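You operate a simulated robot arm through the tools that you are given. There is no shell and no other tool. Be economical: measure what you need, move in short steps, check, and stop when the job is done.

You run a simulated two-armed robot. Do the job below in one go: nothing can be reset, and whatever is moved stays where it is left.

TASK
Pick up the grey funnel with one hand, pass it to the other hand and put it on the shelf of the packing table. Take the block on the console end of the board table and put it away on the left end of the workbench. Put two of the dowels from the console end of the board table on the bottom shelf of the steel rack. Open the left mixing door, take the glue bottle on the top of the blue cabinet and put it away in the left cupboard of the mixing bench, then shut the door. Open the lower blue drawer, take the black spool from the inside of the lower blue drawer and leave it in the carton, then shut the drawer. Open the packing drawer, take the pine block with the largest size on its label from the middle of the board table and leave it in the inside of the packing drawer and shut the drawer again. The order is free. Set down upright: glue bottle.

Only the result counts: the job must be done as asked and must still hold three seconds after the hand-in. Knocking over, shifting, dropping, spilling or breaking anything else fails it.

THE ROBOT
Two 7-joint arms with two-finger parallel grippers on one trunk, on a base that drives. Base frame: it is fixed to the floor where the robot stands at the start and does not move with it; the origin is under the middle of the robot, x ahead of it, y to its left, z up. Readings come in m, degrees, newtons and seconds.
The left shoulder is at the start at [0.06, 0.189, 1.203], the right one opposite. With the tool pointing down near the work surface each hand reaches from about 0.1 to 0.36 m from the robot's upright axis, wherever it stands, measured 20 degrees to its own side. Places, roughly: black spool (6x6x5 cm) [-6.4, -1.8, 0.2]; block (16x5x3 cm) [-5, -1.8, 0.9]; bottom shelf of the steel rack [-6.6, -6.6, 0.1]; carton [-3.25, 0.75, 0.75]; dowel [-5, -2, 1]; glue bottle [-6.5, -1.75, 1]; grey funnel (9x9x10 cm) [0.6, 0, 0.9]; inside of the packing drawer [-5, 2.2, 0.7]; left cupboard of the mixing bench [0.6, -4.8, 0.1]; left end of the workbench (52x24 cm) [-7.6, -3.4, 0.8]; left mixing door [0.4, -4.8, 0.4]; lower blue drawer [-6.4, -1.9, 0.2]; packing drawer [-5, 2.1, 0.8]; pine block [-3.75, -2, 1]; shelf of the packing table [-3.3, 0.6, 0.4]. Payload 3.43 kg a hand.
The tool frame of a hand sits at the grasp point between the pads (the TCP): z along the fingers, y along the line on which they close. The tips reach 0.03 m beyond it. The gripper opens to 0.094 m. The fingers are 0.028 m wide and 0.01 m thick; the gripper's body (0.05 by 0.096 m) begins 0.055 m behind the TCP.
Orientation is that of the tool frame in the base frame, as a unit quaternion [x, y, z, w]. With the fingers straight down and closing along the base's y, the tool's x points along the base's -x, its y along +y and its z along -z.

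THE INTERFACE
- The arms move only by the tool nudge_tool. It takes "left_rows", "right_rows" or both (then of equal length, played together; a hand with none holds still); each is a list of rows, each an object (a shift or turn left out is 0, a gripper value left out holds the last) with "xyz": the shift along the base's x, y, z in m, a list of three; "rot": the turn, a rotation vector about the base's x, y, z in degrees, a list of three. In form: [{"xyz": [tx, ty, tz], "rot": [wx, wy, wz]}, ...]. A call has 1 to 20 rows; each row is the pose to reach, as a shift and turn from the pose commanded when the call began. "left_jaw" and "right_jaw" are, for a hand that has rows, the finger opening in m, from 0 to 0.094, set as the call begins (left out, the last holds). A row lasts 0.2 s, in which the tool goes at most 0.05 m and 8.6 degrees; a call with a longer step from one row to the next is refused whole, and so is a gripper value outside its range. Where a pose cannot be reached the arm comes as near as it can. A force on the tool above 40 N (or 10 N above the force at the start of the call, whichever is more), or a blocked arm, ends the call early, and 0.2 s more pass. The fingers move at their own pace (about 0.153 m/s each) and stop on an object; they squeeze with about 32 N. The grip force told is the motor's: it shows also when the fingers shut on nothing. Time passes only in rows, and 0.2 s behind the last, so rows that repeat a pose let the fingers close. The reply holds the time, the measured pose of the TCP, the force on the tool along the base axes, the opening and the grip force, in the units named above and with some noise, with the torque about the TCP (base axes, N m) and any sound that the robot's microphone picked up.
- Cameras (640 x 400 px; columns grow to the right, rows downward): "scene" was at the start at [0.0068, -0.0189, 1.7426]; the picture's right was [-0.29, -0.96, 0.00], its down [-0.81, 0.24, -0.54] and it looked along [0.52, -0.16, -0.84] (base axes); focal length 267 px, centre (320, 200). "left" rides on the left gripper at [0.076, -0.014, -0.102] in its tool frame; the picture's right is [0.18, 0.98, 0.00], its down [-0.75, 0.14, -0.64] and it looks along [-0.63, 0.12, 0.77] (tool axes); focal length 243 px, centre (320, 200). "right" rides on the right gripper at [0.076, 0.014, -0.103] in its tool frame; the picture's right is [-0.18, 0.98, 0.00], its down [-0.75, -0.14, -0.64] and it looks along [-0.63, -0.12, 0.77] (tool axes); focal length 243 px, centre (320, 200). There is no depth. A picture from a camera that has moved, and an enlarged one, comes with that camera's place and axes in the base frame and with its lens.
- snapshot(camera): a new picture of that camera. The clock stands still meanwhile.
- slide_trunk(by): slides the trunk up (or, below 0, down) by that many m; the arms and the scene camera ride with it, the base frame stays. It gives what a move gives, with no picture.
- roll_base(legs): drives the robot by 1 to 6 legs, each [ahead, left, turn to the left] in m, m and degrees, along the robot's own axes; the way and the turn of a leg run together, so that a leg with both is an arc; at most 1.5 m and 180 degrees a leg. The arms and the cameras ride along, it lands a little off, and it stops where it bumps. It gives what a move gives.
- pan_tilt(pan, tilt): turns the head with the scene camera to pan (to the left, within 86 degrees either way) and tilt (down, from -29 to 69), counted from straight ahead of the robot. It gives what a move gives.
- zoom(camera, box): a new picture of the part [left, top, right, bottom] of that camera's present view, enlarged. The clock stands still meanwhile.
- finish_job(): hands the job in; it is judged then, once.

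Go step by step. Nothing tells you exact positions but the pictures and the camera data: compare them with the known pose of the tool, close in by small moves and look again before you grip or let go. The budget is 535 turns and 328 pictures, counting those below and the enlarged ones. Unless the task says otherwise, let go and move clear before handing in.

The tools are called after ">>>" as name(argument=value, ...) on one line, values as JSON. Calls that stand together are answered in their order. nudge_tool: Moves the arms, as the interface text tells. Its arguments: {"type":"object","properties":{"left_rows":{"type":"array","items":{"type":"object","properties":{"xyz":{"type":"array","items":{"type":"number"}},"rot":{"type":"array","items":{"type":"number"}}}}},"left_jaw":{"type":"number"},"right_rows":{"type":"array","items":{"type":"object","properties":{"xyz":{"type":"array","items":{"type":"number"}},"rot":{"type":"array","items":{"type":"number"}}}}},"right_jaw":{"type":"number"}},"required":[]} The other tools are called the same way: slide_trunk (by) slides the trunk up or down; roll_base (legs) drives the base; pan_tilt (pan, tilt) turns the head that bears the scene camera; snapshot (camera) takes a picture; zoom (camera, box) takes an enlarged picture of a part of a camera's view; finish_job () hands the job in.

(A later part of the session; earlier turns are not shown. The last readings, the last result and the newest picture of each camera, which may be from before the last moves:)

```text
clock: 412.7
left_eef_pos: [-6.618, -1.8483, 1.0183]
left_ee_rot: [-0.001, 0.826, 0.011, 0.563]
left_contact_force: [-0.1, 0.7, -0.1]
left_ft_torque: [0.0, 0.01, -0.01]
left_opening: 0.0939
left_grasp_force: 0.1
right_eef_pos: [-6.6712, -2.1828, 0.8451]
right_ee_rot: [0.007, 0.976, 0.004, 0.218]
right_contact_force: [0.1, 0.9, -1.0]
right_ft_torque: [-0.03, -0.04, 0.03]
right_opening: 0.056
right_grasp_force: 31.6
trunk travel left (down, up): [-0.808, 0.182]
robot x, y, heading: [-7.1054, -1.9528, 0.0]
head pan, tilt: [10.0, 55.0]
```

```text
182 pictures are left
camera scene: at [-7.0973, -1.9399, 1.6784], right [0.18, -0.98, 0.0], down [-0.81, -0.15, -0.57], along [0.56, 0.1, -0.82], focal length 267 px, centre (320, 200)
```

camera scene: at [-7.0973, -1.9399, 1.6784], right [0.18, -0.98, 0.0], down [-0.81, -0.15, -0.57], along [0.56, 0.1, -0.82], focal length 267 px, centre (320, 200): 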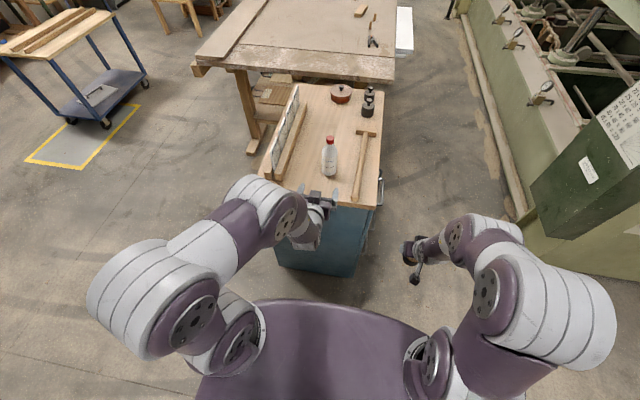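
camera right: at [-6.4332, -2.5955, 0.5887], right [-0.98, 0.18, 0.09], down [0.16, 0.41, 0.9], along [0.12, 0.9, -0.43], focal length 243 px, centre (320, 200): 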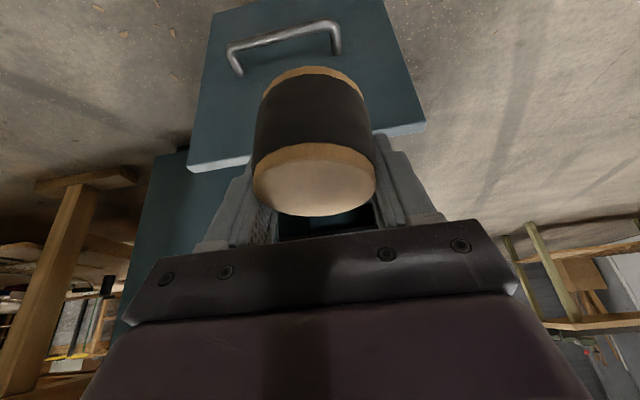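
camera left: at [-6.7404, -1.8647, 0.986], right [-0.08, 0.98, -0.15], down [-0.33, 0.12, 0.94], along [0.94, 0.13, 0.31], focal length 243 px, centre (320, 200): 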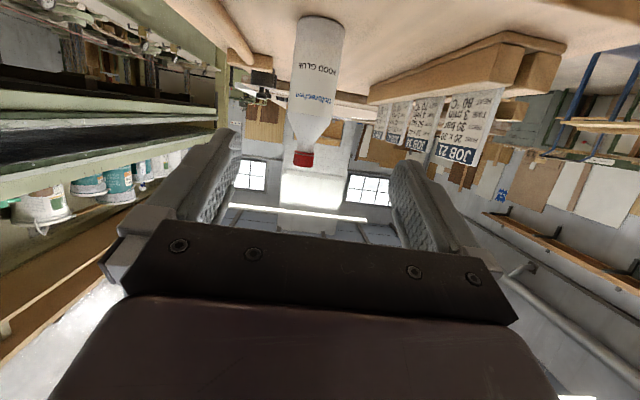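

Bottle spans z 0.89–1.045 at y -1.853. I lower to z 0.955 and advance onto its body.

>>> nudge_tool(left_rows=[{"xyz": [0, -0.002, -0.03]}, {"xyz": [0, -0.005, -0.063]}, {"xyz": [0, -0.005, -0.063]}])

>>> roll_base(legs=[[0.12, 0, 0]])

>>> snapshot(camera="left")

```text
clock: 413.5
left_eef_pos: [-6.595, -1.861, 0.9632]
left_ee_rot: [-0.001, 0.827, 0.011, 0.562]
left_contact_force: [0.3, 0.0, -0.8]
left_ft_torque: [-0.01, 0.0, 0.02]
left_opening: 0.094
left_grasp_force: 0.1
left hand out of reach, approached as far as the arm can: row 1, 2, 3
right_eef_pos: [-6.672, -2.1824, 0.8454]
right_ee_rot: [0.007, 0.976, 0.003, 0.218]
right_contact_force: [-0.2, -0.7, -1.7]
right_ft_torque: [-0.02, -0.01, -0.02]
right_opening: 0.0563
right_grasp_force: 32.6
trunk travel left (down, up): [-0.808, 0.182]
robot x, y, heading: [-7.108, -1.9586, 0.4]
head pan, tilt: [10.0, 55.0]
```

```text
clock: 414.7
left_eef_pos: [-6.4749, -1.8587, 0.9634]
left_ee_rot: [-0.001, 0.828, 0.01, 0.561]
left_contact_force: [-0.1, -0.4, 0.4]
left_ft_torque: [0.02, 0.02, 0.03]
left_opening: 0.094
left_grasp_force: 0.1
right_eef_pos: [-6.5532, -2.182, 0.8447]
right_ee_rot: [0.007, 0.976, 0.004, 0.218]
right_contact_force: [-0.1, -0.2, -0.1]
right_ft_torque: [0.04, 0.01, -0.02]
right_opening: 0.0562
right_grasp_force: 31.7
trunk travel left (down, up): [-0.808, 0.182]
robot x, y, heading: [-6.993, -1.9504, 0.5]
head pan, tilt: [10.0, 55.0]
```

```text
181 pictures are left
camera left: at [-6.5987, -1.8754, 0.9313], right [-0.08, 0.98, -0.15], down [-0.32, 0.12, 0.94], along [0.94, 0.13, 0.3], focal length 243 px, centre (320, 200)
```

left: 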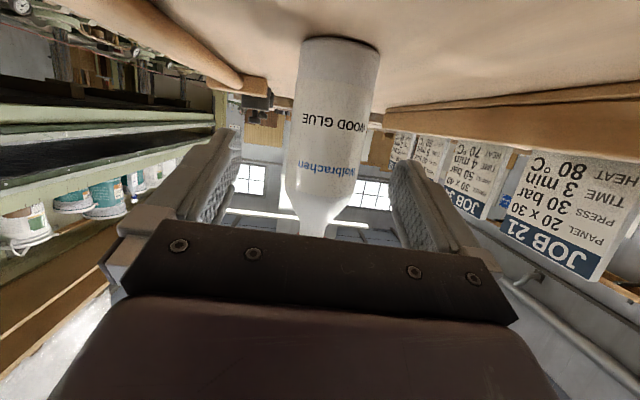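

>>> roll_base(legs=[[0.045, 0.005, 0]])

>>> snapshot(camera="left")

```text
clock: 415.6
left_eef_pos: [-6.4325, -1.8543, 0.9648]
left_ee_rot: [-0.001, 0.827, 0.011, 0.562]
left_contact_force: [0.0, -0.2, 0.6]
left_ft_torque: [0.04, 0.03, -0.03]
left_opening: 0.0941
left_grasp_force: 0.1
right_eef_pos: [-6.5106, -2.176, 0.8448]
right_ee_rot: [0.008, 0.976, 0.003, 0.218]
right_contact_force: [-0.9, -0.3, -0.7]
right_ft_torque: [-0.01, -0.01, 0.02]
right_opening: 0.0561
right_grasp_force: 32.1
trunk travel left (down, up): [-0.808, 0.182]
robot x, y, heading: [-6.9438, -1.9506, 0.4]
head pan, tilt: [10.0, 55.0]
```

```text
180 pictures are left
camera left: at [-6.5559, -1.8703, 0.9321], right [-0.08, 0.98, -0.15], down [-0.32, 0.12, 0.94], along [0.94, 0.13, 0.31], focal length 243 px, centre (320, 200)
```

left: 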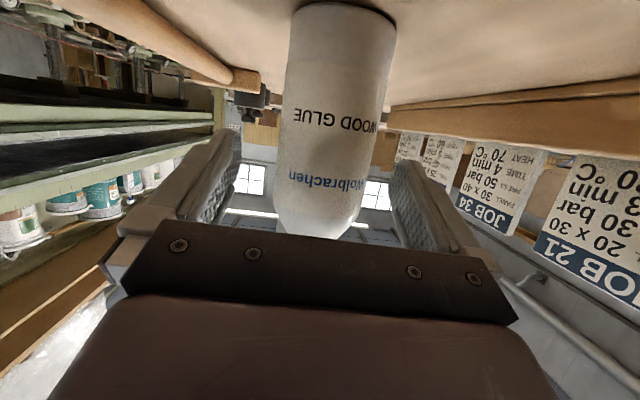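

Centred on the bottle's body. I close and lift 5 cm.

>>> nudge_tool(left_jaw=0.0, left_rows=[{}, {}, {}])

>>> slide_trunk(by=0.06)

>>> snapshot(camera="left")

```text
clock: 416.4
left_eef_pos: [-6.4313, -1.8537, 0.9629]
left_ee_rot: [-0.001, 0.828, 0.01, 0.561]
left_contact_force: [0.9, 0.7, -3.5]
left_ft_torque: [0.03, 0.08, -0.03]
left_opening: 0.0564
left_grasp_force: 31.0
right_eef_pos: [-6.5075, -2.1763, 0.8447]
right_ee_rot: [0.008, 0.976, 0.003, 0.218]
right_contact_force: [-0.3, -0.3, -0.7]
right_ft_torque: [0.0, 0.0, 0.04]
right_opening: 0.0561
right_grasp_force: 32.4
trunk travel left (down, up): [-0.808, 0.182]
robot x, y, heading: [-6.9437, -1.949, 0.3]
head pan, tilt: [10.0, 55.0]
```

```text
clock: 417.4
left_eef_pos: [-6.4294, -1.8545, 1.0232]
left_ee_rot: [-0.002, 0.828, 0.012, 0.561]
left_contact_force: [-0.6, -0.6, -2.6]
left_ft_torque: [-0.02, 0.09, 0.01]
left_opening: 0.0564
left_grasp_force: 32.3
right_eef_pos: [-6.5076, -2.177, 0.9052]
right_ee_rot: [0.006, 0.976, 0.004, 0.218]
right_contact_force: [-0.8, -0.5, -1.5]
right_ft_torque: [-0.01, -0.02, -0.01]
right_opening: 0.0562
right_grasp_force: 31.8
trunk travel left (down, up): [-0.868, 0.122]
robot x, y, heading: [-6.9469, -1.9497, 0.2]
head pan, tilt: [10.0, 55.0]
```

```text
179 pictures are left
camera left: at [-6.5535, -1.8701, 0.9908], right [-0.08, 0.98, -0.15], down [-0.32, 0.12, 0.94], along [0.94, 0.13, 0.3], focal length 243 px, centre (320, 200)
```

left: 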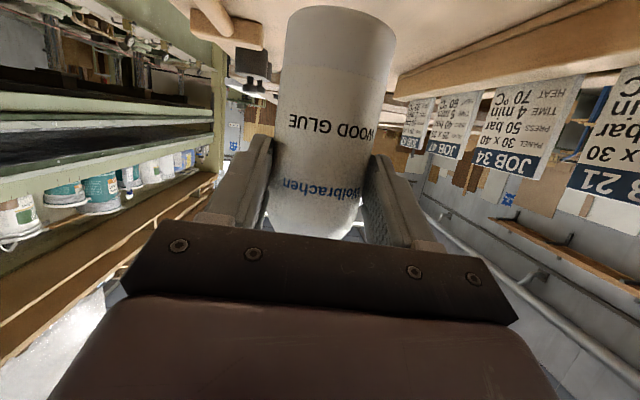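

The bottle is held. Now the spool goes to the carton first: I back off, go north, then east along the aisle to the packing table.

>>> roll_base(legs=[[-0.28, 0, 0], [0, 1.5, 0]])

>>> pan_tilt(pan=0, tilt=25)

>>> snapshot(camera="scene")

```text
clock: 426.5
left_eef_pos: [-6.7161, -0.354, 1.0234]
left_ee_rot: [0.002, 0.828, 0.009, 0.56]
left_contact_force: [-1.0, -0.6, -3.0]
left_ft_torque: [0.02, 0.07, -0.02]
left_opening: 0.0563
left_grasp_force: 32.2
right_eef_pos: [-6.7968, -0.6765, 0.9049]
right_ee_rot: [0.011, 0.976, 0.003, 0.217]
right_contact_force: [-0.1, 0.7, -1.2]
right_ft_torque: [0.01, 0.0, 0.02]
right_opening: 0.0562
right_grasp_force: 32.4
trunk travel left (down, up): [-0.868, 0.122]
robot x, y, heading: [-7.2287, -0.4422, -0.1]
head pan, tilt: [10.0, 55.0]
```

```text
clock: 427.4
left_eef_pos: [-6.7161, -0.3538, 1.0237]
left_ee_rot: [0.003, 0.828, 0.008, 0.561]
left_contact_force: [0.1, -0.1, -3.4]
left_ft_torque: [0.05, 0.07, 0.0]
left_opening: 0.0562
left_grasp_force: 31.5
right_eef_pos: [-6.7977, -0.675, 0.9038]
right_ee_rot: [0.011, 0.976, 0.003, 0.218]
right_contact_force: [-0.1, -0.2, -0.6]
right_ft_torque: [-0.01, 0.01, 0.0]
right_opening: 0.0563
right_grasp_force: 31.9
trunk travel left (down, up): [-0.868, 0.122]
robot x, y, heading: [-7.2292, -0.4418, 0.0]
head pan, tilt: [0.0, 25.0]
```

```text
178 pictures are left
camera scene: at [-7.1982, -0.4419, 1.7823], right [0.0, -1.0, 0.0], down [-0.42, 0.0, -0.91], along [0.91, 0.0, -0.42], focal length 267 px, centre (320, 200)
```

scene: 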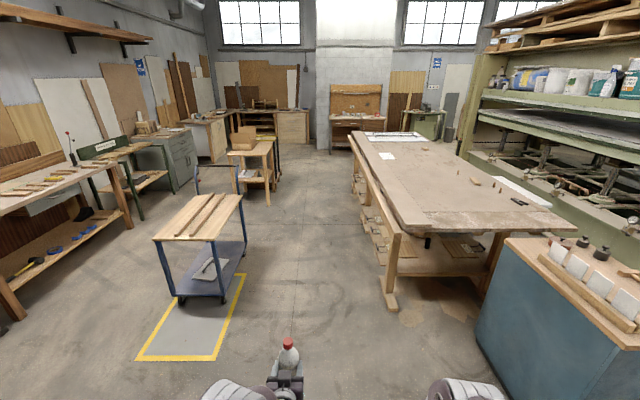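

Clear run east. I drive to x about -3.45 and turn to face the table.

>>> roll_base(legs=[[1.5, 0, 0], [1.5, 0, 0], [0.78, 0, 0], [0, 0, 90]])

>>> pan_tilt(pan=-10, tilt=40)

>>> snapshot(camera="scene")

```text
clock: 449.5
left_eef_pos: [-3.5609, 0.0879, 1.0241]
left_ee_rot: [0.594, -0.576, -0.41, -0.384]
left_contact_force: [0.5, 0.5, -2.5]
left_ft_torque: [-0.07, 0.01, -0.01]
left_opening: 0.0562
left_grasp_force: 31.7
right_eef_pos: [-3.2368, 0.0178, 0.9047]
right_ee_rot: [0.694, -0.686, -0.159, -0.149]
right_contact_force: [0.6, -0.3, -1.4]
right_ft_torque: [0.02, 0.0, -0.03]
right_opening: 0.0563
right_grasp_force: 31.9
trunk travel left (down, up): [-0.868, 0.122]
robot x, y, heading: [-3.4553, -0.4222, 91.8]
head pan, tilt: [0.0, 25.0]
```

```text
clock: 450.3
left_eef_pos: [-3.5608, 0.086, 1.0234]
left_ee_rot: [0.594, -0.577, -0.409, -0.383]
left_contact_force: [0.4, 0.7, -3.2]
left_ft_torque: [-0.05, 0.02, 0.0]
left_opening: 0.0561
left_grasp_force: 31.8
right_eef_pos: [-3.2362, 0.0173, 0.9045]
right_ee_rot: [0.694, -0.686, -0.158, -0.149]
right_contact_force: [0.7, 0.1, -0.6]
right_ft_torque: [0.02, -0.03, 0.0]
right_opening: 0.0562
right_grasp_force: 31.9
trunk travel left (down, up): [-0.868, 0.122]
robot x, y, heading: [-3.454, -0.4223, 91.9]
head pan, tilt: [-10.0, 40.0]
```

```text
177 pictures are left
camera scene: at [-3.4396, -0.3984, 1.7592], right [0.99, -0.14, 0.0], down [-0.09, -0.64, -0.77], along [0.11, 0.76, -0.64], focal length 267 px, centre (320, 200)
```

scene: 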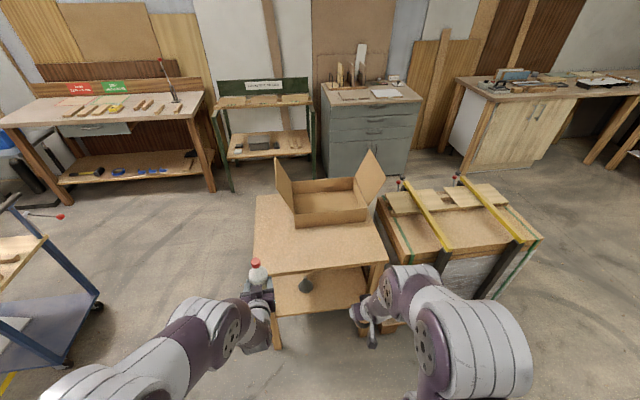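

The funnel still stands well. I raise and extend the right hand with the spool, pitching it to about 45°.

>>> nudge_tool(right_rows=[{"xyz": [0, 0.02, 0.03], "rot": [6, 0, 0]}, {"xyz": [0, 0.04, 0.06], "rot": [12, 0, 0]}, {"xyz": [0, 0.06, 0.09], "rot": [18, 0, 0]}, {"xyz": [0, 0.09, 0.12], "rot": [20, 0, 0]}, {"xyz": [0, 0.12, 0.14], "rot": [20, 0, 0]}, {"xyz": [0, 0.15, 0.15], "rot": [20, 0, 0]}, {"xyz": [0, 0.18, 0.15], "rot": [20, 0, 0]}, {"xyz": [0, 0.18, 0.15], "rot": [20, 0, 0]}])

>>> snapshot(camera="right")

```text
clock: 452.1
left_eef_pos: [-3.5609, 0.085, 1.0236]
left_ee_rot: [0.594, -0.577, -0.409, -0.383]
left_contact_force: [0.4, -0.6, -3.3]
left_ft_torque: [-0.06, 0.02, 0.02]
left_opening: 0.0562
left_grasp_force: 31.5
right_eef_pos: [-3.2365, 0.1979, 1.0538]
right_ee_rot: [0.657, -0.649, -0.274, -0.268]
right_contact_force: [-0.3, 0.5, -2.1]
right_ft_torque: [0.02, 0.03, -0.02]
right_opening: 0.0565
right_grasp_force: 31.6
trunk travel left (down, up): [-0.868, 0.122]
robot x, y, heading: [-3.4541, -0.4254, 92.1]
head pan, tilt: [-10.0, 40.0]
```

```text
176 pictures are left
camera right: at [-3.2477, 0.0707, 1.0741], right [-0.98, 0.11, 0.14], down [0.14, 0.08, 0.99], along [0.1, 0.99, -0.09], focal length 243 px, centre (320, 200)
```

right: 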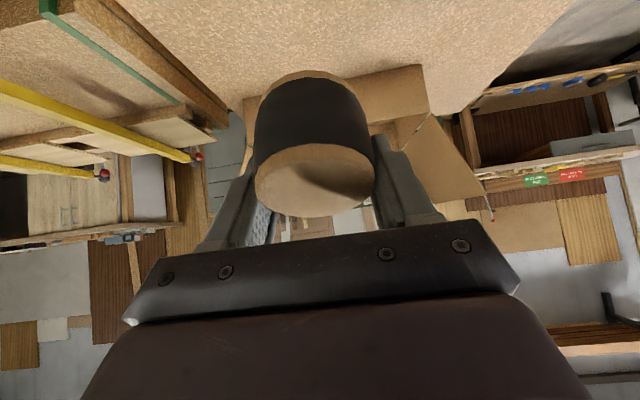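

>>> roll_base(legs=[[0.38, 0, -1]])

>>> nudge_tool(right_rows=[{"xyz": [0, 0.03, 0]}, {"xyz": [0, 0.06, 0]}, {"xyz": [0, 0.06, 0]}])

>>> snapshot(camera="right")

>>> snapshot(camera="scene")

```text
clock: 454.5
left_eef_pos: [-3.5566, 0.4631, 1.0238]
left_ee_rot: [0.588, -0.583, -0.405, -0.388]
left_contact_force: [-0.3, -0.2, -2.7]
left_ft_torque: [-0.07, 0.0, 0.02]
left_opening: 0.056
left_grasp_force: 32.4
right_eef_pos: [-3.2303, 0.5662, 1.0541]
right_ee_rot: [-0.651, 0.655, 0.272, 0.27]
right_contact_force: [0.2, 0.0, -1.2]
right_ft_torque: [0.01, -0.01, 0.0]
right_opening: 0.0561
right_grasp_force: 31.4
trunk travel left (down, up): [-0.868, 0.122]
robot x, y, heading: [-3.4601, -0.0476, 90.7]
head pan, tilt: [-10.0, 40.0]
```

```text
clock: 455.3
left_eef_pos: [-3.5572, 0.4626, 1.0231]
left_ee_rot: [0.588, -0.583, -0.406, -0.387]
left_contact_force: [-0.2, -0.6, -1.8]
left_ft_torque: [-0.06, -0.03, 0.03]
left_opening: 0.0563
left_grasp_force: 31.9
right_eef_pos: [-3.2289, 0.6264, 1.0546]
right_ee_rot: [-0.65, 0.656, 0.272, 0.271]
right_contact_force: [0.2, -0.8, -0.4]
right_ft_torque: [0.0, 0.02, -0.02]
right_opening: 0.0561
right_grasp_force: 32.1
trunk travel left (down, up): [-0.868, 0.122]
robot x, y, heading: [-3.4598, -0.0525, 90.5]
head pan, tilt: [-10.0, 40.0]
```

```text
175 pictures are left
camera right: at [-3.244, 0.4997, 1.0738], right [-0.98, 0.14, 0.14], down [0.15, 0.08, 0.99], along [0.12, 0.99, -0.09], focal length 243 px, centre (320, 200)
```

right: 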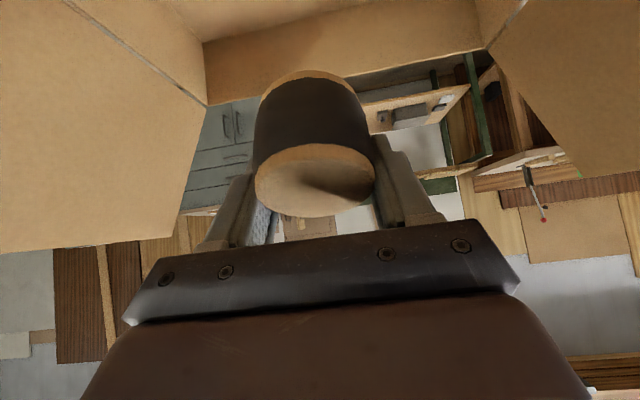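

```text
174 pictures are left
camera scene: at [-3.4465, -0.0255, 1.7591], right [0.99, -0.16, 0.0], down [-0.11, -0.63, -0.77], along [0.13, 0.76, -0.64], focal length 267 px, centre (320, 200)
```

scene: 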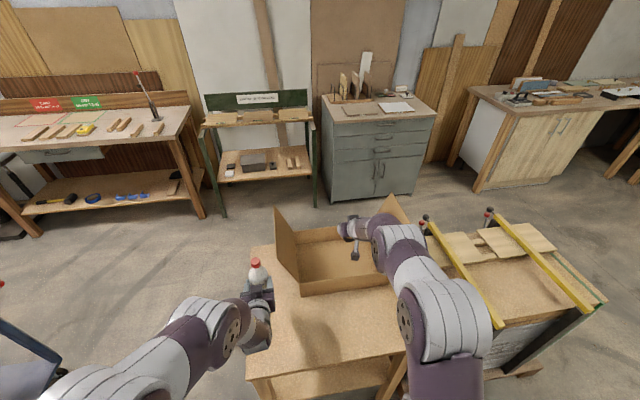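

Over the carton. I pitch the hand a bit steeper and lower step by step.

>>> nudge_tool(right_rows=[{"xyz": [-0.01, 0, -0.03], "rot": [-5, 0, 0]}, {"xyz": [-0.01, 0, -0.06], "rot": [-10, 0, 0]}, {"xyz": [-0.01, 0, -0.1], "rot": [-10, 0, 0]}, {"xyz": [-0.01, 0, -0.13], "rot": [-10, 0, 0]}])

>>> snapshot(camera="right")

>>> zoom(camera="scene", box=[250, 180, 450, 310])

```text
clock: 456.3
left_eef_pos: [-3.5558, 0.464, 1.0227]
left_ee_rot: [0.588, -0.584, -0.405, -0.387]
left_contact_force: [0.7, -0.1, -2.5]
left_ft_torque: [-0.1, -0.01, 0.0]
left_opening: 0.0559
left_grasp_force: 32.1
right_eef_pos: [-3.2408, 0.6274, 0.9225]
right_ee_rot: [-0.671, 0.678, 0.213, 0.212]
right_contact_force: [0.9, 0.0, -1.6]
right_ft_torque: [0.01, 0.0, -0.01]
right_opening: 0.0562
right_grasp_force: 32.4
trunk travel left (down, up): [-0.868, 0.122]
robot x, y, heading: [-3.4624, -0.0484, 90.7]
head pan, tilt: [-10.0, 40.0]
```

```text
173 pictures are left
camera right: at [-3.2553, 0.5062, 0.9635], right [-0.98, 0.16, 0.11], down [0.15, 0.25, 0.96], along [0.12, 0.96, -0.27], focal length 243 px, centre (320, 200)
```

right: 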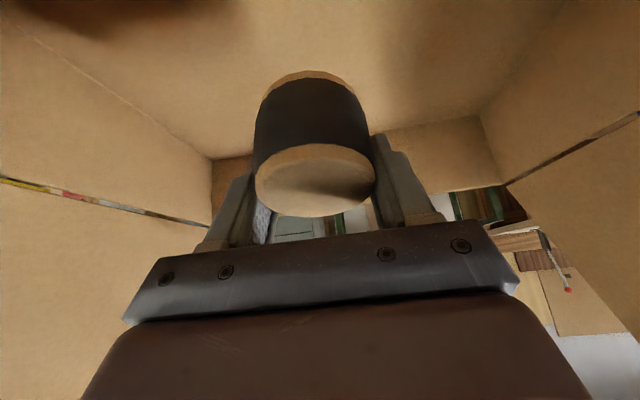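

```text
3.08 times, centred on (350, 245) of scene
camera zoom: at [-3.4462, -0.023, 1.7591], right [0.99, -0.16, 0.0], down [-0.11, -0.64, -0.77], along [0.13, 0.75, -0.64], focal length 821 px, centre (228, 62)
```

zoom: 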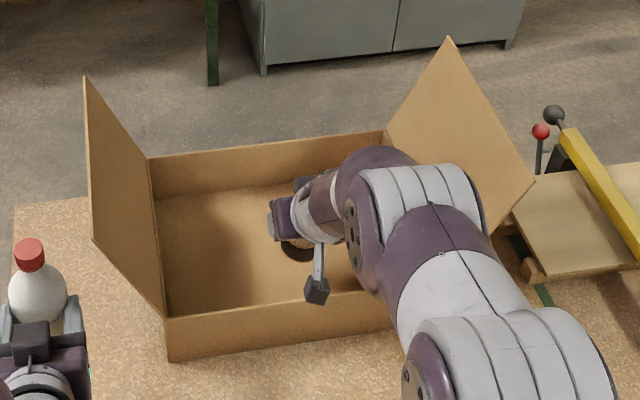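

>>> nudge_tool(right_rows=[{"xyz": [0, 0, -0.015]}, {"xyz": [0, 0, -0.03]}, {"xyz": [0, 0, -0.04]}])

>>> snapshot(camera="right")

```text
clock: 457.1
left_eef_pos: [-3.5559, 0.4633, 1.0227]
left_ee_rot: [0.588, -0.583, -0.406, -0.388]
left_contact_force: [0.0, 0.3, -3.4]
left_ft_torque: [-0.09, -0.01, 0.01]
left_opening: 0.0562
left_grasp_force: 32.5
right_eef_pos: [-3.2409, 0.6273, 0.8849]
right_ee_rot: [-0.672, 0.677, 0.213, 0.212]
right_contact_force: [0.0, 0.0, -1.2]
right_ft_torque: [0.02, 0.01, 0.0]
right_opening: 0.0559
right_grasp_force: 32.0
trunk travel left (down, up): [-0.868, 0.122]
robot x, y, heading: [-3.4576, -0.0543, 90.5]
head pan, tilt: [-10.0, 40.0]
```

```text
171 pictures are left
camera right: at [-3.255, 0.5057, 0.9248], right [-0.98, 0.16, 0.11], down [0.15, 0.25, 0.96], along [0.12, 0.96, -0.27], focal length 243 px, centre (320, 200)
```

right: 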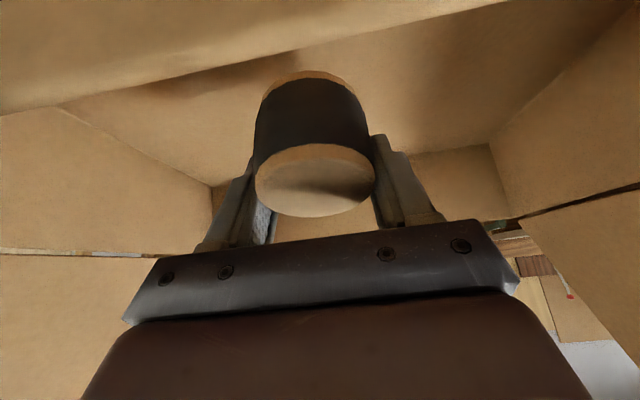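

>>> nudge_tool(right_rows=[{"xyz": [0, 0.005, -0.006]}, {"xyz": [0, 0.005, -0.012]}, {"xyz": [0, 0.005, -0.018]}])

```text
clock: 457.9
left_eef_pos: [-3.5572, 0.4634, 1.0241]
left_ee_rot: [0.588, -0.583, -0.406, -0.387]
left_contact_force: [0.1, -0.9, -3.2]
left_ft_torque: [-0.09, -0.01, 0.02]
left_opening: 0.056
left_grasp_force: 32.0
right_eef_pos: [-3.239, 0.6327, 0.866]
right_ee_rot: [-0.672, 0.676, 0.214, 0.212]
right_contact_force: [0.0, -0.8, -0.8]
right_ft_torque: [0.03, 0.02, 0.02]
right_opening: 0.0565
right_grasp_force: 32.4
trunk travel left (down, up): [-0.868, 0.122]
robot x, y, heading: [-3.46, -0.0512, 90.9]
head pan, tilt: [-10.0, 40.0]
```

>>> nudge_tool(right_rows=[{"xyz": [0, 0.0, -0.008]}, {"xyz": [0, 0.0, -0.016]}])

>>> snapshot(camera="right")

```text
clock: 458.5
left_eef_pos: [-3.5566, 0.463, 1.0228]
left_ee_rot: [0.587, -0.584, -0.405, -0.388]
left_contact_force: [0.7, -0.4, -3.8]
left_ft_torque: [-0.1, 0.01, 0.03]
left_opening: 0.0561
left_grasp_force: 32.5
right_eef_pos: [-3.2398, 0.6315, 0.8507]
right_ee_rot: [-0.672, 0.676, 0.214, 0.212]
right_contact_force: [0.3, -0.3, -0.5]
right_ft_torque: [0.02, 0.0, 0.01]
right_opening: 0.0563
right_grasp_force: 31.2
trunk travel left (down, up): [-0.868, 0.122]
robot x, y, heading: [-3.4596, -0.0492, 90.3]
head pan, tilt: [-10.0, 40.0]
```

```text
170 pictures are left
camera right: at [-3.2537, 0.5105, 0.8918], right [-0.98, 0.16, 0.11], down [0.15, 0.25, 0.96], along [0.12, 0.96, -0.27], focal length 243 px, centre (320, 200)
```

right: 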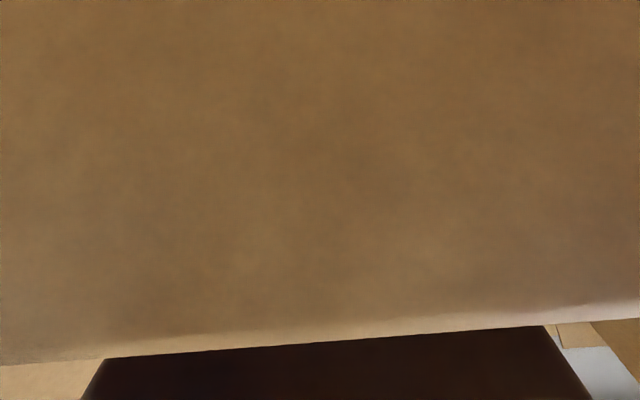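

>>> nudge_tool(right_rows=[{"xyz": [0, 0.0, -0.008]}, {"xyz": [0, 0.0, -0.016]}, {"xyz": [0, 0.0, -0.024]}])

```text
clock: 459.4
left_eef_pos: [-3.5573, 0.4616, 1.0239]
left_ee_rot: [0.587, -0.584, -0.405, -0.388]
left_contact_force: [-0.2, 0.0, -3.2]
left_ft_torque: [-0.06, 0.02, 0.0]
left_opening: 0.0563
left_grasp_force: 31.6
right_eef_pos: [-3.24, 0.638, 0.8376]
right_ee_rot: [-0.669, 0.674, 0.221, 0.221]
right_contact_force: [-1.1, -4.0, 18.5]
right_ft_torque: [-0.65, 0.0, -0.07]
right_opening: 0.0565
right_grasp_force: 31.8
trunk travel left (down, up): [-0.868, 0.122]
robot x, y, heading: [-3.4608, -0.0491, 90.3]
head pan, tilt: [-10.0, 40.0]
stopped in row 3 (right hand): the force on the tool passed its limit at 43 N (the readings are from after the stop); the commanded pose is now the measured one
```

The spool's lower edge touches the carton floor. I ease up slightly and open.

>>> nudge_tool(right_rows=[{"xyz": [0, 0, 0.003]}, {"xyz": [0, 0, 0.003]}])

>>> nudge_tool(right_jaw=0.085, right_rows=[{}, {}, {}])

>>> nudge_tool(right_rows=[{"xyz": [0, 0, 0.03]}, {"xyz": [0, 0, 0.07]}, {"xyz": [0, 0, 0.11]}, {"xyz": [0, 0, 0.15]}, {"xyz": [0, 0, 0.19]}])

>>> snapshot(camera="right")

```text
clock: 460.0
left_eef_pos: [-3.5576, 0.463, 1.024]
left_ee_rot: [0.588, -0.583, -0.405, -0.387]
left_contact_force: [1.0, 0.2, -3.6]
left_ft_torque: [-0.08, 0.03, -0.02]
left_opening: 0.0565
left_grasp_force: 32.0
right_eef_pos: [-3.2395, 0.6364, 0.837]
right_ee_rot: [-0.671, 0.674, 0.219, 0.219]
right_contact_force: [-0.4, 3.8, 10.1]
right_ft_torque: [0.18, -0.33, 0.12]
right_opening: 0.0564
right_grasp_force: 32.0
trunk travel left (down, up): [-0.868, 0.122]
robot x, y, heading: [-3.4622, -0.0512, 90.2]
head pan, tilt: [-10.0, 40.0]
```

```text
clock: 460.8
left_eef_pos: [-3.5575, 0.4624, 1.0228]
left_ee_rot: [0.587, -0.583, -0.405, -0.389]
left_contact_force: [-1.0, 0.2, -3.0]
left_ft_torque: [-0.07, -0.04, 0.0]
left_opening: 0.0564
left_grasp_force: 32.0
right_eef_pos: [-3.2394, 0.6364, 0.8378]
right_ee_rot: [-0.67, 0.675, 0.219, 0.219]
right_contact_force: [-3.8, -1.8, 11.4]
right_ft_torque: [0.03, -0.34, -0.03]
right_opening: 0.0826
right_grasp_force: 0.0
trunk travel left (down, up): [-0.868, 0.122]
robot x, y, heading: [-3.4621, -0.0483, 90.7]
head pan, tilt: [-10.0, 40.0]
```

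```text
clock: 462.0
left_eef_pos: [-3.558, 0.4631, 1.0238]
left_ee_rot: [0.587, -0.584, -0.405, -0.388]
left_contact_force: [-0.2, -0.4, -3.0]
left_ft_torque: [-0.07, -0.01, 0.05]
left_opening: 0.0562
left_grasp_force: 32.3
right_eef_pos: [-3.2386, 0.6333, 1.0296]
right_ee_rot: [-0.67, 0.675, 0.218, 0.219]
right_contact_force: [-0.5, -0.1, -0.3]
right_ft_torque: [-0.04, 0.02, 0.0]
right_opening: 0.085
right_grasp_force: 0.0
trunk travel left (down, up): [-0.868, 0.122]
robot x, y, heading: [-3.4622, -0.0489, 90.5]
head pan, tilt: [-10.0, 40.0]
```

```text
169 pictures are left
camera right: at [-3.2533, 0.5114, 1.0685], right [-0.98, 0.16, 0.11], down [0.14, 0.23, 0.96], along [0.12, 0.96, -0.25], focal length 243 px, centre (320, 200)
```

right: 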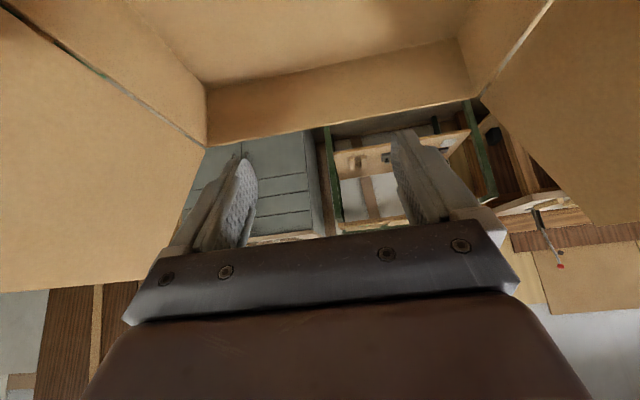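

>>> zoom(camera="scene", box=[250, 180, 450, 310])

```text
3.08 times, centred on (350, 245) of scene
camera zoom: at [-3.4471, -0.0261, 1.759], right [0.99, -0.16, 0.0], down [-0.11, -0.63, -0.77], along [0.13, 0.76, -0.64], focal length 821 px, centre (228, 62)
```

zoom: 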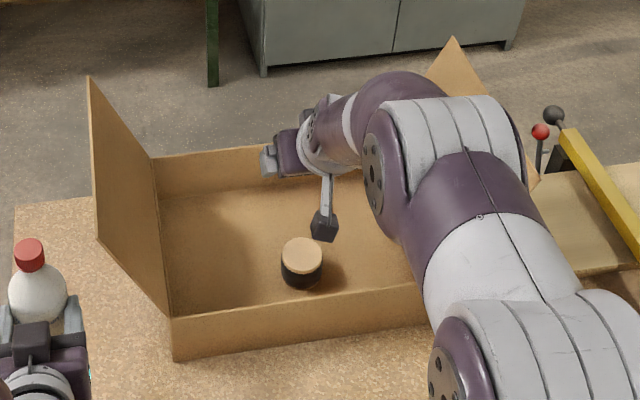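

The spool stands in the carton. I retract the right hand, back off and drive toward the mixing bench in the southeast.

>>> nudge_tool(right_rows=[{"xyz": [0, 0, 0.03]}, {"xyz": [0, -0.04, 0.04]}, {"xyz": [0, -0.08, 0.04]}, {"xyz": [0, -0.12, 0.04]}, {"xyz": [0, -0.16, 0.04]}, {"xyz": [0, -0.2, 0.04]}])

>>> roll_base(legs=[[-0.42, 0, 0], [0, 0, -90], [1.5, 0, 0], [0.2, 0, 0], [0, 0, -90]])

>>> pan_tilt(pan=15, tilt=15)

>>> snapshot(camera="scene")

```text
clock: 463.4
left_eef_pos: [-3.5567, 0.4635, 1.0225]
left_ee_rot: [0.588, -0.583, -0.406, -0.388]
left_contact_force: [0.2, -0.6, -2.8]
left_ft_torque: [-0.07, -0.03, 0.02]
left_opening: 0.0561
left_grasp_force: 32.2
right_eef_pos: [-3.2404, 0.4447, 1.0694]
right_ee_rot: [-0.671, 0.674, 0.218, 0.219]
right_contact_force: [-0.2, -0.1, -0.2]
right_ft_torque: [-0.01, -0.02, -0.02]
right_opening: 0.0851
right_grasp_force: 0.2
right hand out of reach, approached as far as the arm can: row 6
trunk travel left (down, up): [-0.868, 0.122]
robot x, y, heading: [-3.4625, -0.0468, 90.3]
head pan, tilt: [-10.0, 40.0]
```

```text
clock: 481.8
left_eef_pos: [-1.7066, -0.9881, 1.0226]
left_ee_rot: [0.591, 0.58, -0.393, 0.401]
left_contact_force: [-1.2, -0.1, -3.1]
left_ft_torque: [0.08, 0.0, 0.06]
left_opening: 0.056
left_grasp_force: 32.1
right_eef_pos: [-2.0223, -0.9626, 1.0684]
right_ee_rot: [0.683, 0.662, -0.221, 0.217]
right_contact_force: [-0.4, -0.3, -0.3]
right_ft_torque: [-0.01, 0.02, -0.03]
right_opening: 0.0851
right_grasp_force: 0.1
trunk travel left (down, up): [-0.868, 0.122]
robot x, y, heading: [-1.7908, -0.4735, -91.1]
head pan, tilt: [-10.0, 40.0]
```

```text
clock: 482.6
left_eef_pos: [-1.7064, -0.9873, 1.0235]
left_ee_rot: [0.591, 0.58, -0.393, 0.4]
left_contact_force: [-0.1, 0.1, -2.2]
left_ft_torque: [0.07, 0.01, -0.05]
left_opening: 0.0561
left_grasp_force: 32.1
right_eef_pos: [-2.0229, -0.9621, 1.0677]
right_ee_rot: [0.684, 0.661, -0.221, 0.216]
right_contact_force: [0.8, -0.2, -0.2]
right_ft_torque: [-0.03, 0.02, 0.0]
right_opening: 0.0851
right_grasp_force: 0.1
trunk travel left (down, up): [-0.868, 0.122]
robot x, y, heading: [-1.7908, -0.4708, -91.0]
head pan, tilt: [15.0, 15.0]
```

```text
167 pictures are left
camera scene: at [-1.7657, -0.5024, 1.7986], right [-0.97, -0.24, 0.0], down [-0.06, 0.25, -0.97], along [0.23, -0.94, -0.26], focal length 267 px, centre (320, 200)
```

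scene: 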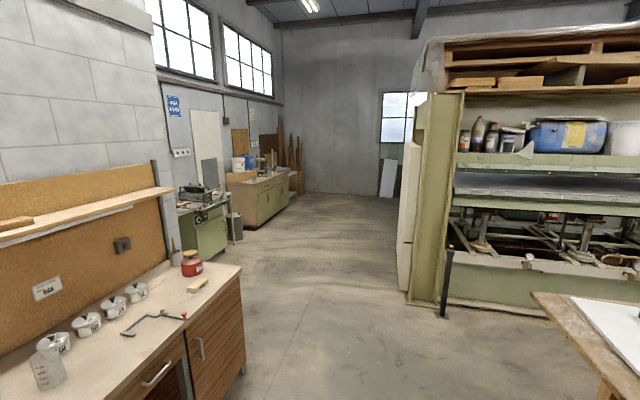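

The mixing bench is the far cabinet with greenish doors at about x 0.35, y -4.7. I drive south.

>>> roll_base(legs=[[0, 0.1, 1], [1.5, 0, 0], [1.3, 0, 0]])

>>> pan_tilt(pan=45, tilt=20)

>>> snapshot(camera="scene")

```text
clock: 494.5
left_eef_pos: [-1.6326, -3.2901, 1.022]
left_ee_rot: [0.59, 0.581, -0.392, 0.401]
left_contact_force: [0.1, -0.5, -3.2]
left_ft_torque: [0.09, 0.03, 0.01]
left_opening: 0.0559
left_grasp_force: 32.0
right_eef_pos: [-1.9529, -3.262, 1.0658]
right_ee_rot: [0.689, 0.658, -0.219, 0.21]
right_contact_force: [-3.0, 10.5, 5.0]
right_ft_torque: [0.07, 0.15, -0.54]
right_opening: 0.0869
right_grasp_force: 1.5
trunk travel left (down, up): [-0.868, 0.122]
robot x, y, heading: [-1.7211, -2.7794, -90.7]
head pan, tilt: [15.0, 15.0]
stopped in leg 3: the force on the tool passed its limit at 318 N (the readings are from after the stop); the commanded pose is now the measured one
```

```text
clock: 495.4
left_eef_pos: [-1.6349, -3.2902, 1.0252]
left_ee_rot: [0.59, 0.581, -0.392, 0.402]
left_contact_force: [0.3, 0.6, -2.8]
left_ft_torque: [0.09, 0.02, -0.01]
left_opening: 0.0562
left_grasp_force: 32.1
right_eef_pos: [-1.954, -3.261, 1.0654]
right_ee_rot: [0.689, 0.658, -0.218, 0.21]
right_contact_force: [-2.2, 13.3, 0.7]
right_ft_torque: [0.2, 0.07, -0.62]
right_opening: 0.0866
right_grasp_force: 0.9
trunk travel left (down, up): [-0.868, 0.122]
robot x, y, heading: [-1.7179, -2.7782, -90.7]
head pan, tilt: [45.0, 20.0]
```

```text
166 pictures are left
camera scene: at [-1.6543, -2.78, 1.7905], right [-0.72, -0.7, 0.0], down [-0.24, 0.24, -0.94], along [0.66, -0.67, -0.34], focal length 267 px, centre (320, 200)
```

scene: 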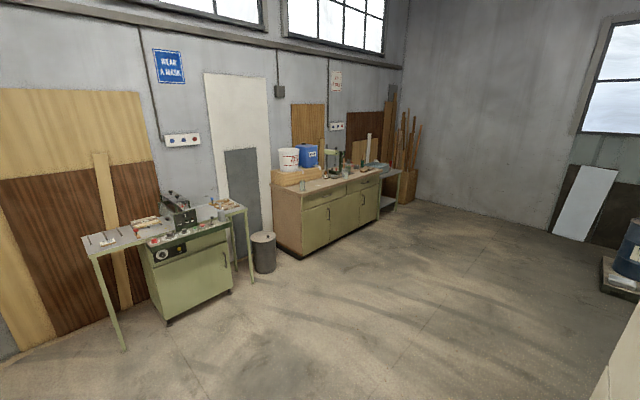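

The right hand struck something (likely the press frame). I back off and look right.

>>> roll_base(legs=[[-0.2, 0, 0]])

>>> pan_tilt(pan=-20, tilt=35)

>>> snapshot(camera="scene")

>>> snapshot(camera="right")

```text
clock: 497.0
left_eef_pos: [-1.6312, -3.0912, 1.0215]
left_ee_rot: [0.59, 0.582, -0.391, 0.4]
left_contact_force: [0.1, -0.1, -2.6]
left_ft_torque: [0.1, 0.01, 0.0]
left_opening: 0.0566
left_grasp_force: 31.9
right_eef_pos: [-1.9524, -3.0635, 1.0654]
right_ee_rot: [0.689, 0.659, -0.218, 0.21]
right_contact_force: [-1.0, -0.8, 0.5]
right_ft_torque: [-0.01, -0.01, -0.03]
right_opening: 0.085
right_grasp_force: 0.1
trunk travel left (down, up): [-0.868, 0.122]
robot x, y, heading: [-1.7184, -2.5792, -90.7]
head pan, tilt: [45.0, 20.0]
```

```text
clock: 498.4
left_eef_pos: [-1.6313, -3.091, 1.0227]
left_ee_rot: [0.589, 0.582, -0.391, 0.401]
left_contact_force: [-0.4, 0.0, -3.9]
left_ft_torque: [0.09, 0.03, 0.03]
left_opening: 0.0564
left_grasp_force: 31.9
right_eef_pos: [-1.951, -3.0624, 1.0659]
right_ee_rot: [0.688, 0.66, -0.217, 0.211]
right_contact_force: [0.8, 0.3, -0.1]
right_ft_torque: [0.0, 0.0, 0.04]
right_opening: 0.0848
right_grasp_force: 0.1
trunk travel left (down, up): [-0.868, 0.122]
robot x, y, heading: [-1.7163, -2.5757, -90.6]
head pan, tilt: [-20.0, 35.0]
```

```text
165 pictures are left
camera scene: at [-1.7477, -2.5975, 1.7667], right [-0.94, 0.35, 0.0], down [0.2, 0.54, -0.82], along [-0.29, -0.77, -0.57], focal length 267 px, centre (320, 200)
```

scene: 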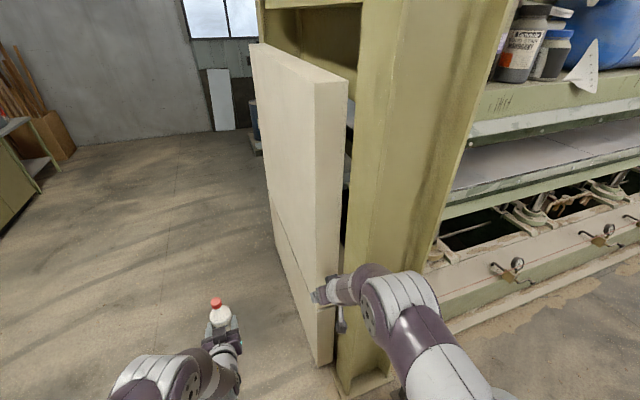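

```text
164 pictures are left
camera right: at [-1.9312, -2.9416, 1.1061], right [0.98, -0.19, 0.11], down [-0.15, -0.24, 0.96], along [-0.16, -0.95, -0.26], focal length 243 px, centre (320, 200)
```

right: 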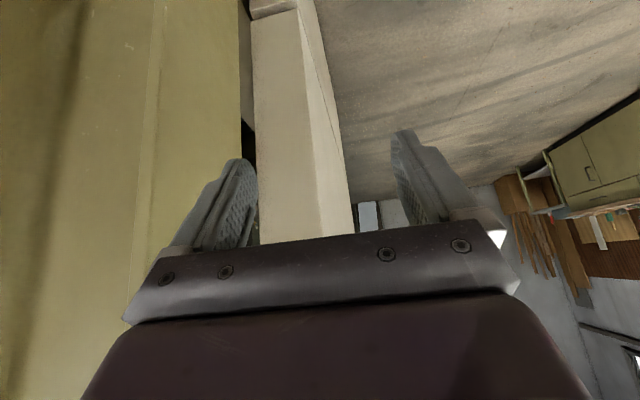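

It was the press's end cover, still in place. I back off, move east clear of it, and continue to the bench.

>>> roll_base(legs=[[-0.1, 0, 0], [0, 0.6, 0], [1.5, 0, 0], [0, 0, 60]])

>>> pan_tilt(pan=0, tilt=25)

>>> snapshot(camera="scene")

```text
clock: 512.0
left_eef_pos: [-0.6771, -4.1368, 1.0227]
left_ee_rot: [0.237, 0.794, -0.15, 0.54]
left_contact_force: [-0.8, 0.0, -2.3]
left_ft_torque: [0.04, 0.07, 0.0]
left_opening: 0.0561
left_grasp_force: 32.2
right_eef_pos: [-0.8729, -4.3911, 1.0657]
right_ee_rot: [0.286, 0.909, -0.09, 0.289]
right_contact_force: [0.2, -0.1, -0.1]
right_ft_torque: [-0.01, -0.02, 0.0]
right_opening: 0.085
right_grasp_force: 0.1
trunk travel left (down, up): [-0.868, 0.122]
robot x, y, heading: [-1.1633, -3.9327, -32.8]
head pan, tilt: [-20.0, 35.0]
```

```text
clock: 512.8
left_eef_pos: [-0.6781, -4.1358, 1.0223]
left_ee_rot: [0.236, 0.794, -0.149, 0.54]
left_contact_force: [-0.1, -0.1, -2.2]
left_ft_torque: [0.04, 0.08, 0.02]
left_opening: 0.056
left_grasp_force: 31.7
right_eef_pos: [-0.8736, -4.3921, 1.0656]
right_ee_rot: [0.285, 0.909, -0.089, 0.29]
right_contact_force: [-0.2, 0.0, -0.4]
right_ft_torque: [-0.02, -0.01, 0.0]
right_opening: 0.085
right_grasp_force: 0.1
trunk travel left (down, up): [-0.868, 0.122]
robot x, y, heading: [-1.1601, -3.9333, -32.9]
head pan, tilt: [0.0, 25.0]
```

```text
163 pictures are left
camera scene: at [-1.1316, -3.9501, 1.7824], right [-0.55, -0.84, 0.0], down [-0.35, 0.23, -0.91], along [0.76, -0.49, -0.42], focal length 267 px, centre (320, 200)
```

scene: 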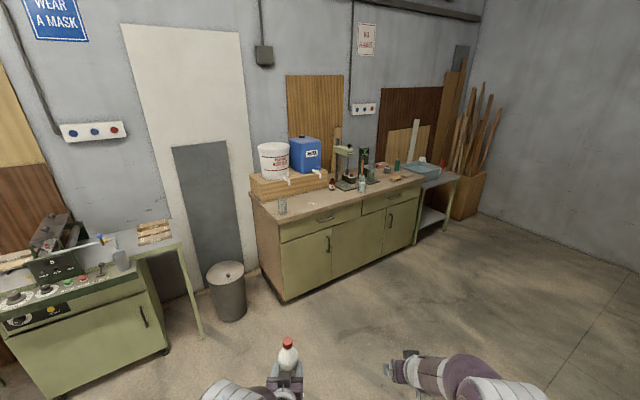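

>>> zoom(camera="scene", box=[240, 160, 440, 310])

```text
2.67 times, centred on (340, 235) of scene
camera zoom: at [-1.1316, -3.9501, 1.7824], right [-0.55, -0.84, 0.0], down [-0.35, 0.23, -0.91], along [0.76, -0.49, -0.42], focal length 712 px, centre (267, 107)
```

zoom: 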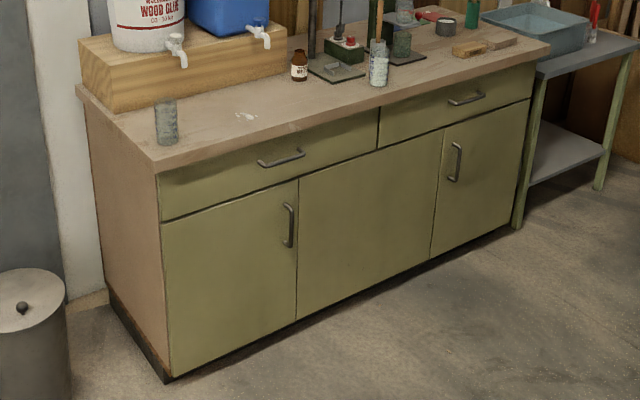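

The left door (hinge at the left, y -4.62; handle at y -5.06, z 0.46) is clear. I line up facing the bench.

>>> roll_base(legs=[[0, 0, 33], [0, -0.9, 0], [0.55, 0, 0]])

>>> slide_trunk(by=-0.36)

>>> pan_tilt(pan=-10, tilt=35)

>>> snapshot(camera="scene")

```text
clock: 521.9
left_eef_pos: [-0.0941, -4.7435, 1.0237]
left_ee_rot: [0.003, 0.829, 0.009, 0.56]
left_contact_force: [0.4, 0.6, -2.9]
left_ft_torque: [0.03, 0.02, -0.02]
left_opening: 0.0561
left_grasp_force: 32.0
right_eef_pos: [-0.1193, -5.0631, 1.0656]
right_ee_rot: [0.016, 0.953, -0.003, 0.304]
right_contact_force: [0.1, -0.4, 1.1]
right_ft_torque: [0.02, 0.0, 0.03]
right_opening: 0.0849
right_grasp_force: 0.1
trunk travel left (down, up): [-0.868, 0.122]
robot x, y, heading: [-0.6076, -4.8326, -0.3]
head pan, tilt: [0.0, 25.0]
```

```text
clock: 525.4
left_eef_pos: [-0.0936, -4.7439, 0.6622]
left_ee_rot: [0.003, 0.828, 0.008, 0.56]
left_contact_force: [0.2, 0.0, -2.8]
left_ft_torque: [0.01, 0.06, 0.01]
left_opening: 0.056
left_grasp_force: 31.8
right_eef_pos: [-0.1198, -5.0639, 0.7065]
right_ee_rot: [0.017, 0.953, -0.005, 0.303]
right_contact_force: [-0.6, 0.6, 0.0]
right_ft_torque: [-0.01, 0.0, 0.0]
right_opening: 0.085
right_grasp_force: 0.2
trunk travel left (down, up): [-0.508, 0.482]
robot x, y, heading: [-0.6069, -4.8301, -0.0]
head pan, tilt: [0.0, 25.0]
```

```text
clock: 526.1
left_eef_pos: [-0.0931, -4.7435, 0.6626]
left_ee_rot: [0.002, 0.828, 0.009, 0.56]
left_contact_force: [-0.7, 0.4, -2.4]
left_ft_torque: [0.04, 0.05, 0.03]
left_opening: 0.0561
left_grasp_force: 32.2
right_eef_pos: [-0.1188, -5.0642, 0.7058]
right_ee_rot: [0.017, 0.953, -0.004, 0.303]
right_contact_force: [-0.1, 0.8, 0.4]
right_ft_torque: [0.0, 0.01, -0.02]
right_opening: 0.0849
right_grasp_force: 0.0
trunk travel left (down, up): [-0.508, 0.482]
robot x, y, heading: [-0.6071, -4.832, -0.0]
head pan, tilt: [-10.0, 35.0]
```

```text
161 pictures are left
camera scene: at [-0.5806, -4.8476, 1.4067], right [-0.18, -0.98, 0.0], down [-0.56, 0.1, -0.82], along [0.81, -0.14, -0.57], focal length 267 px, centre (320, 200)
```

scene: 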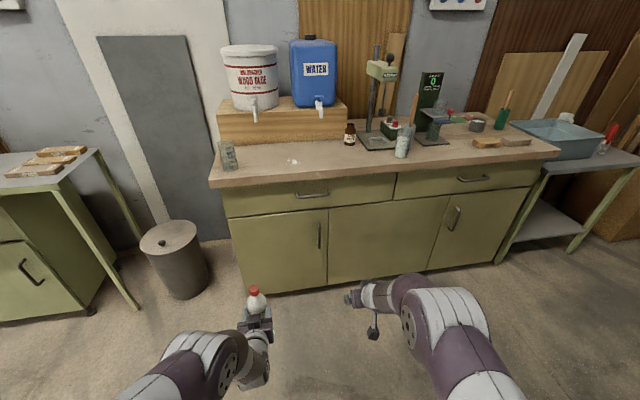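

Handle triangulated at [0.385, -5.012, 0.508], hinge line y about -4.613, front x 0.42. I level the right hand for a horizontal grip on the vertical bar.

>>> nudge_tool(right_jaw=0.06, right_rows=[{"xyz": [0.01, 0.01, -0.04], "rot": [0, -7, 0]}, {"xyz": [0.02, 0.02, -0.08], "rot": [0, -14, 0]}, {"xyz": [0.03, 0.03, -0.12], "rot": [0, -21, 0]}, {"xyz": [0.04, 0.04, -0.16], "rot": [0, -28, 0]}, {"xyz": [0.05, 0.05, -0.19], "rot": [0, -33, 0]}, {"xyz": [0.05, 0.05, -0.195], "rot": [0, -33, 0]}])

>>> snapshot(camera="right")

```text
clock: 527.5
left_eef_pos: [-0.0945, -4.7436, 0.6626]
left_ee_rot: [0.003, 0.828, 0.008, 0.56]
left_contact_force: [0.1, -0.6, -3.7]
left_ft_torque: [0.04, 0.09, 0.01]
left_opening: 0.0561
left_grasp_force: 31.7
right_eef_pos: [-0.0784, -5.08, 0.5148]
right_ee_rot: [0.008, 0.828, 0.015, 0.561]
right_contact_force: [0.7, -0.5, 0.3]
right_ft_torque: [0.02, -0.02, -0.04]
right_opening: 0.0601
right_grasp_force: 0.2
right hand out of reach, approached as far as the arm can: row 1, 2, 3, 4, 5, 6
trunk travel left (down, up): [-0.508, 0.482]
robot x, y, heading: [-0.6073, -4.8287, -0.1]
head pan, tilt: [-10.0, 35.0]
```

```text
160 pictures are left
camera right: at [-0.2005, -5.0652, 0.4838], right [0.06, 0.98, 0.2], down [-0.32, -0.17, 0.93], along [0.95, -0.12, 0.3], focal length 243 px, centre (320, 200)
```

right: 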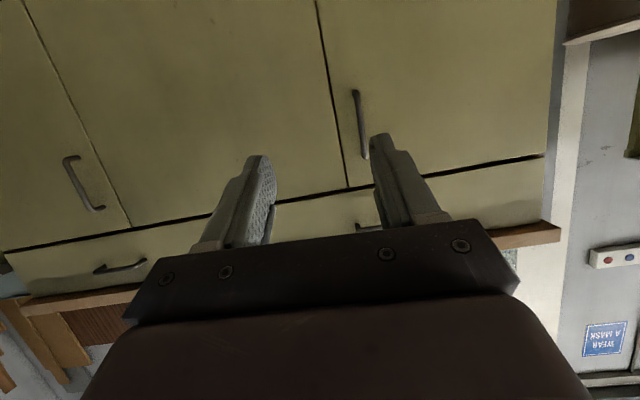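

>>> roll_base(legs=[[0.34, 0.062, 0]])

>>> snapshot(camera="right")

```text
clock: 529.7
left_eef_pos: [0.2417, -4.6862, 0.6623]
left_ee_rot: [0.003, 0.829, 0.008, 0.559]
left_contact_force: [-1.0, 0.6, -3.0]
left_ft_torque: [0.04, 0.11, 0.03]
left_opening: 0.0562
left_grasp_force: 31.8
right_eef_pos: [0.2567, -5.0205, 0.5138]
right_ee_rot: [0.008, 0.828, 0.016, 0.56]
right_contact_force: [-0.3, -0.3, -0.1]
right_ft_torque: [0.0, 0.02, -0.04]
right_opening: 0.0598
right_grasp_force: 0.1
trunk travel left (down, up): [-0.508, 0.482]
robot x, y, heading: [-0.2732, -4.774, -0.4]
head pan, tilt: [-10.0, 35.0]
```

```text
159 pictures are left
camera right: at [0.1336, -5.0067, 0.4831], right [0.07, 0.98, 0.21], down [-0.31, -0.17, 0.93], along [0.95, -0.13, 0.3], focal length 243 px, centre (320, 200)
```

right: 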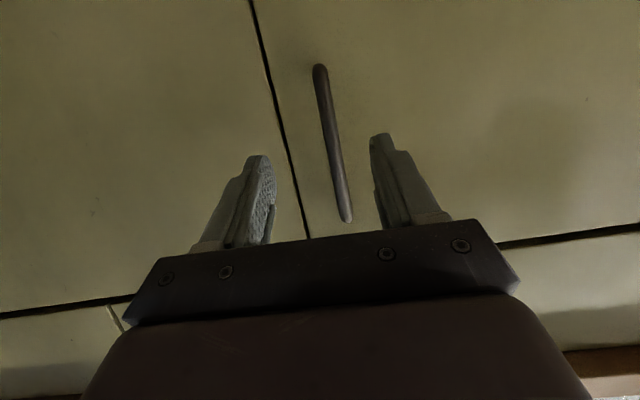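

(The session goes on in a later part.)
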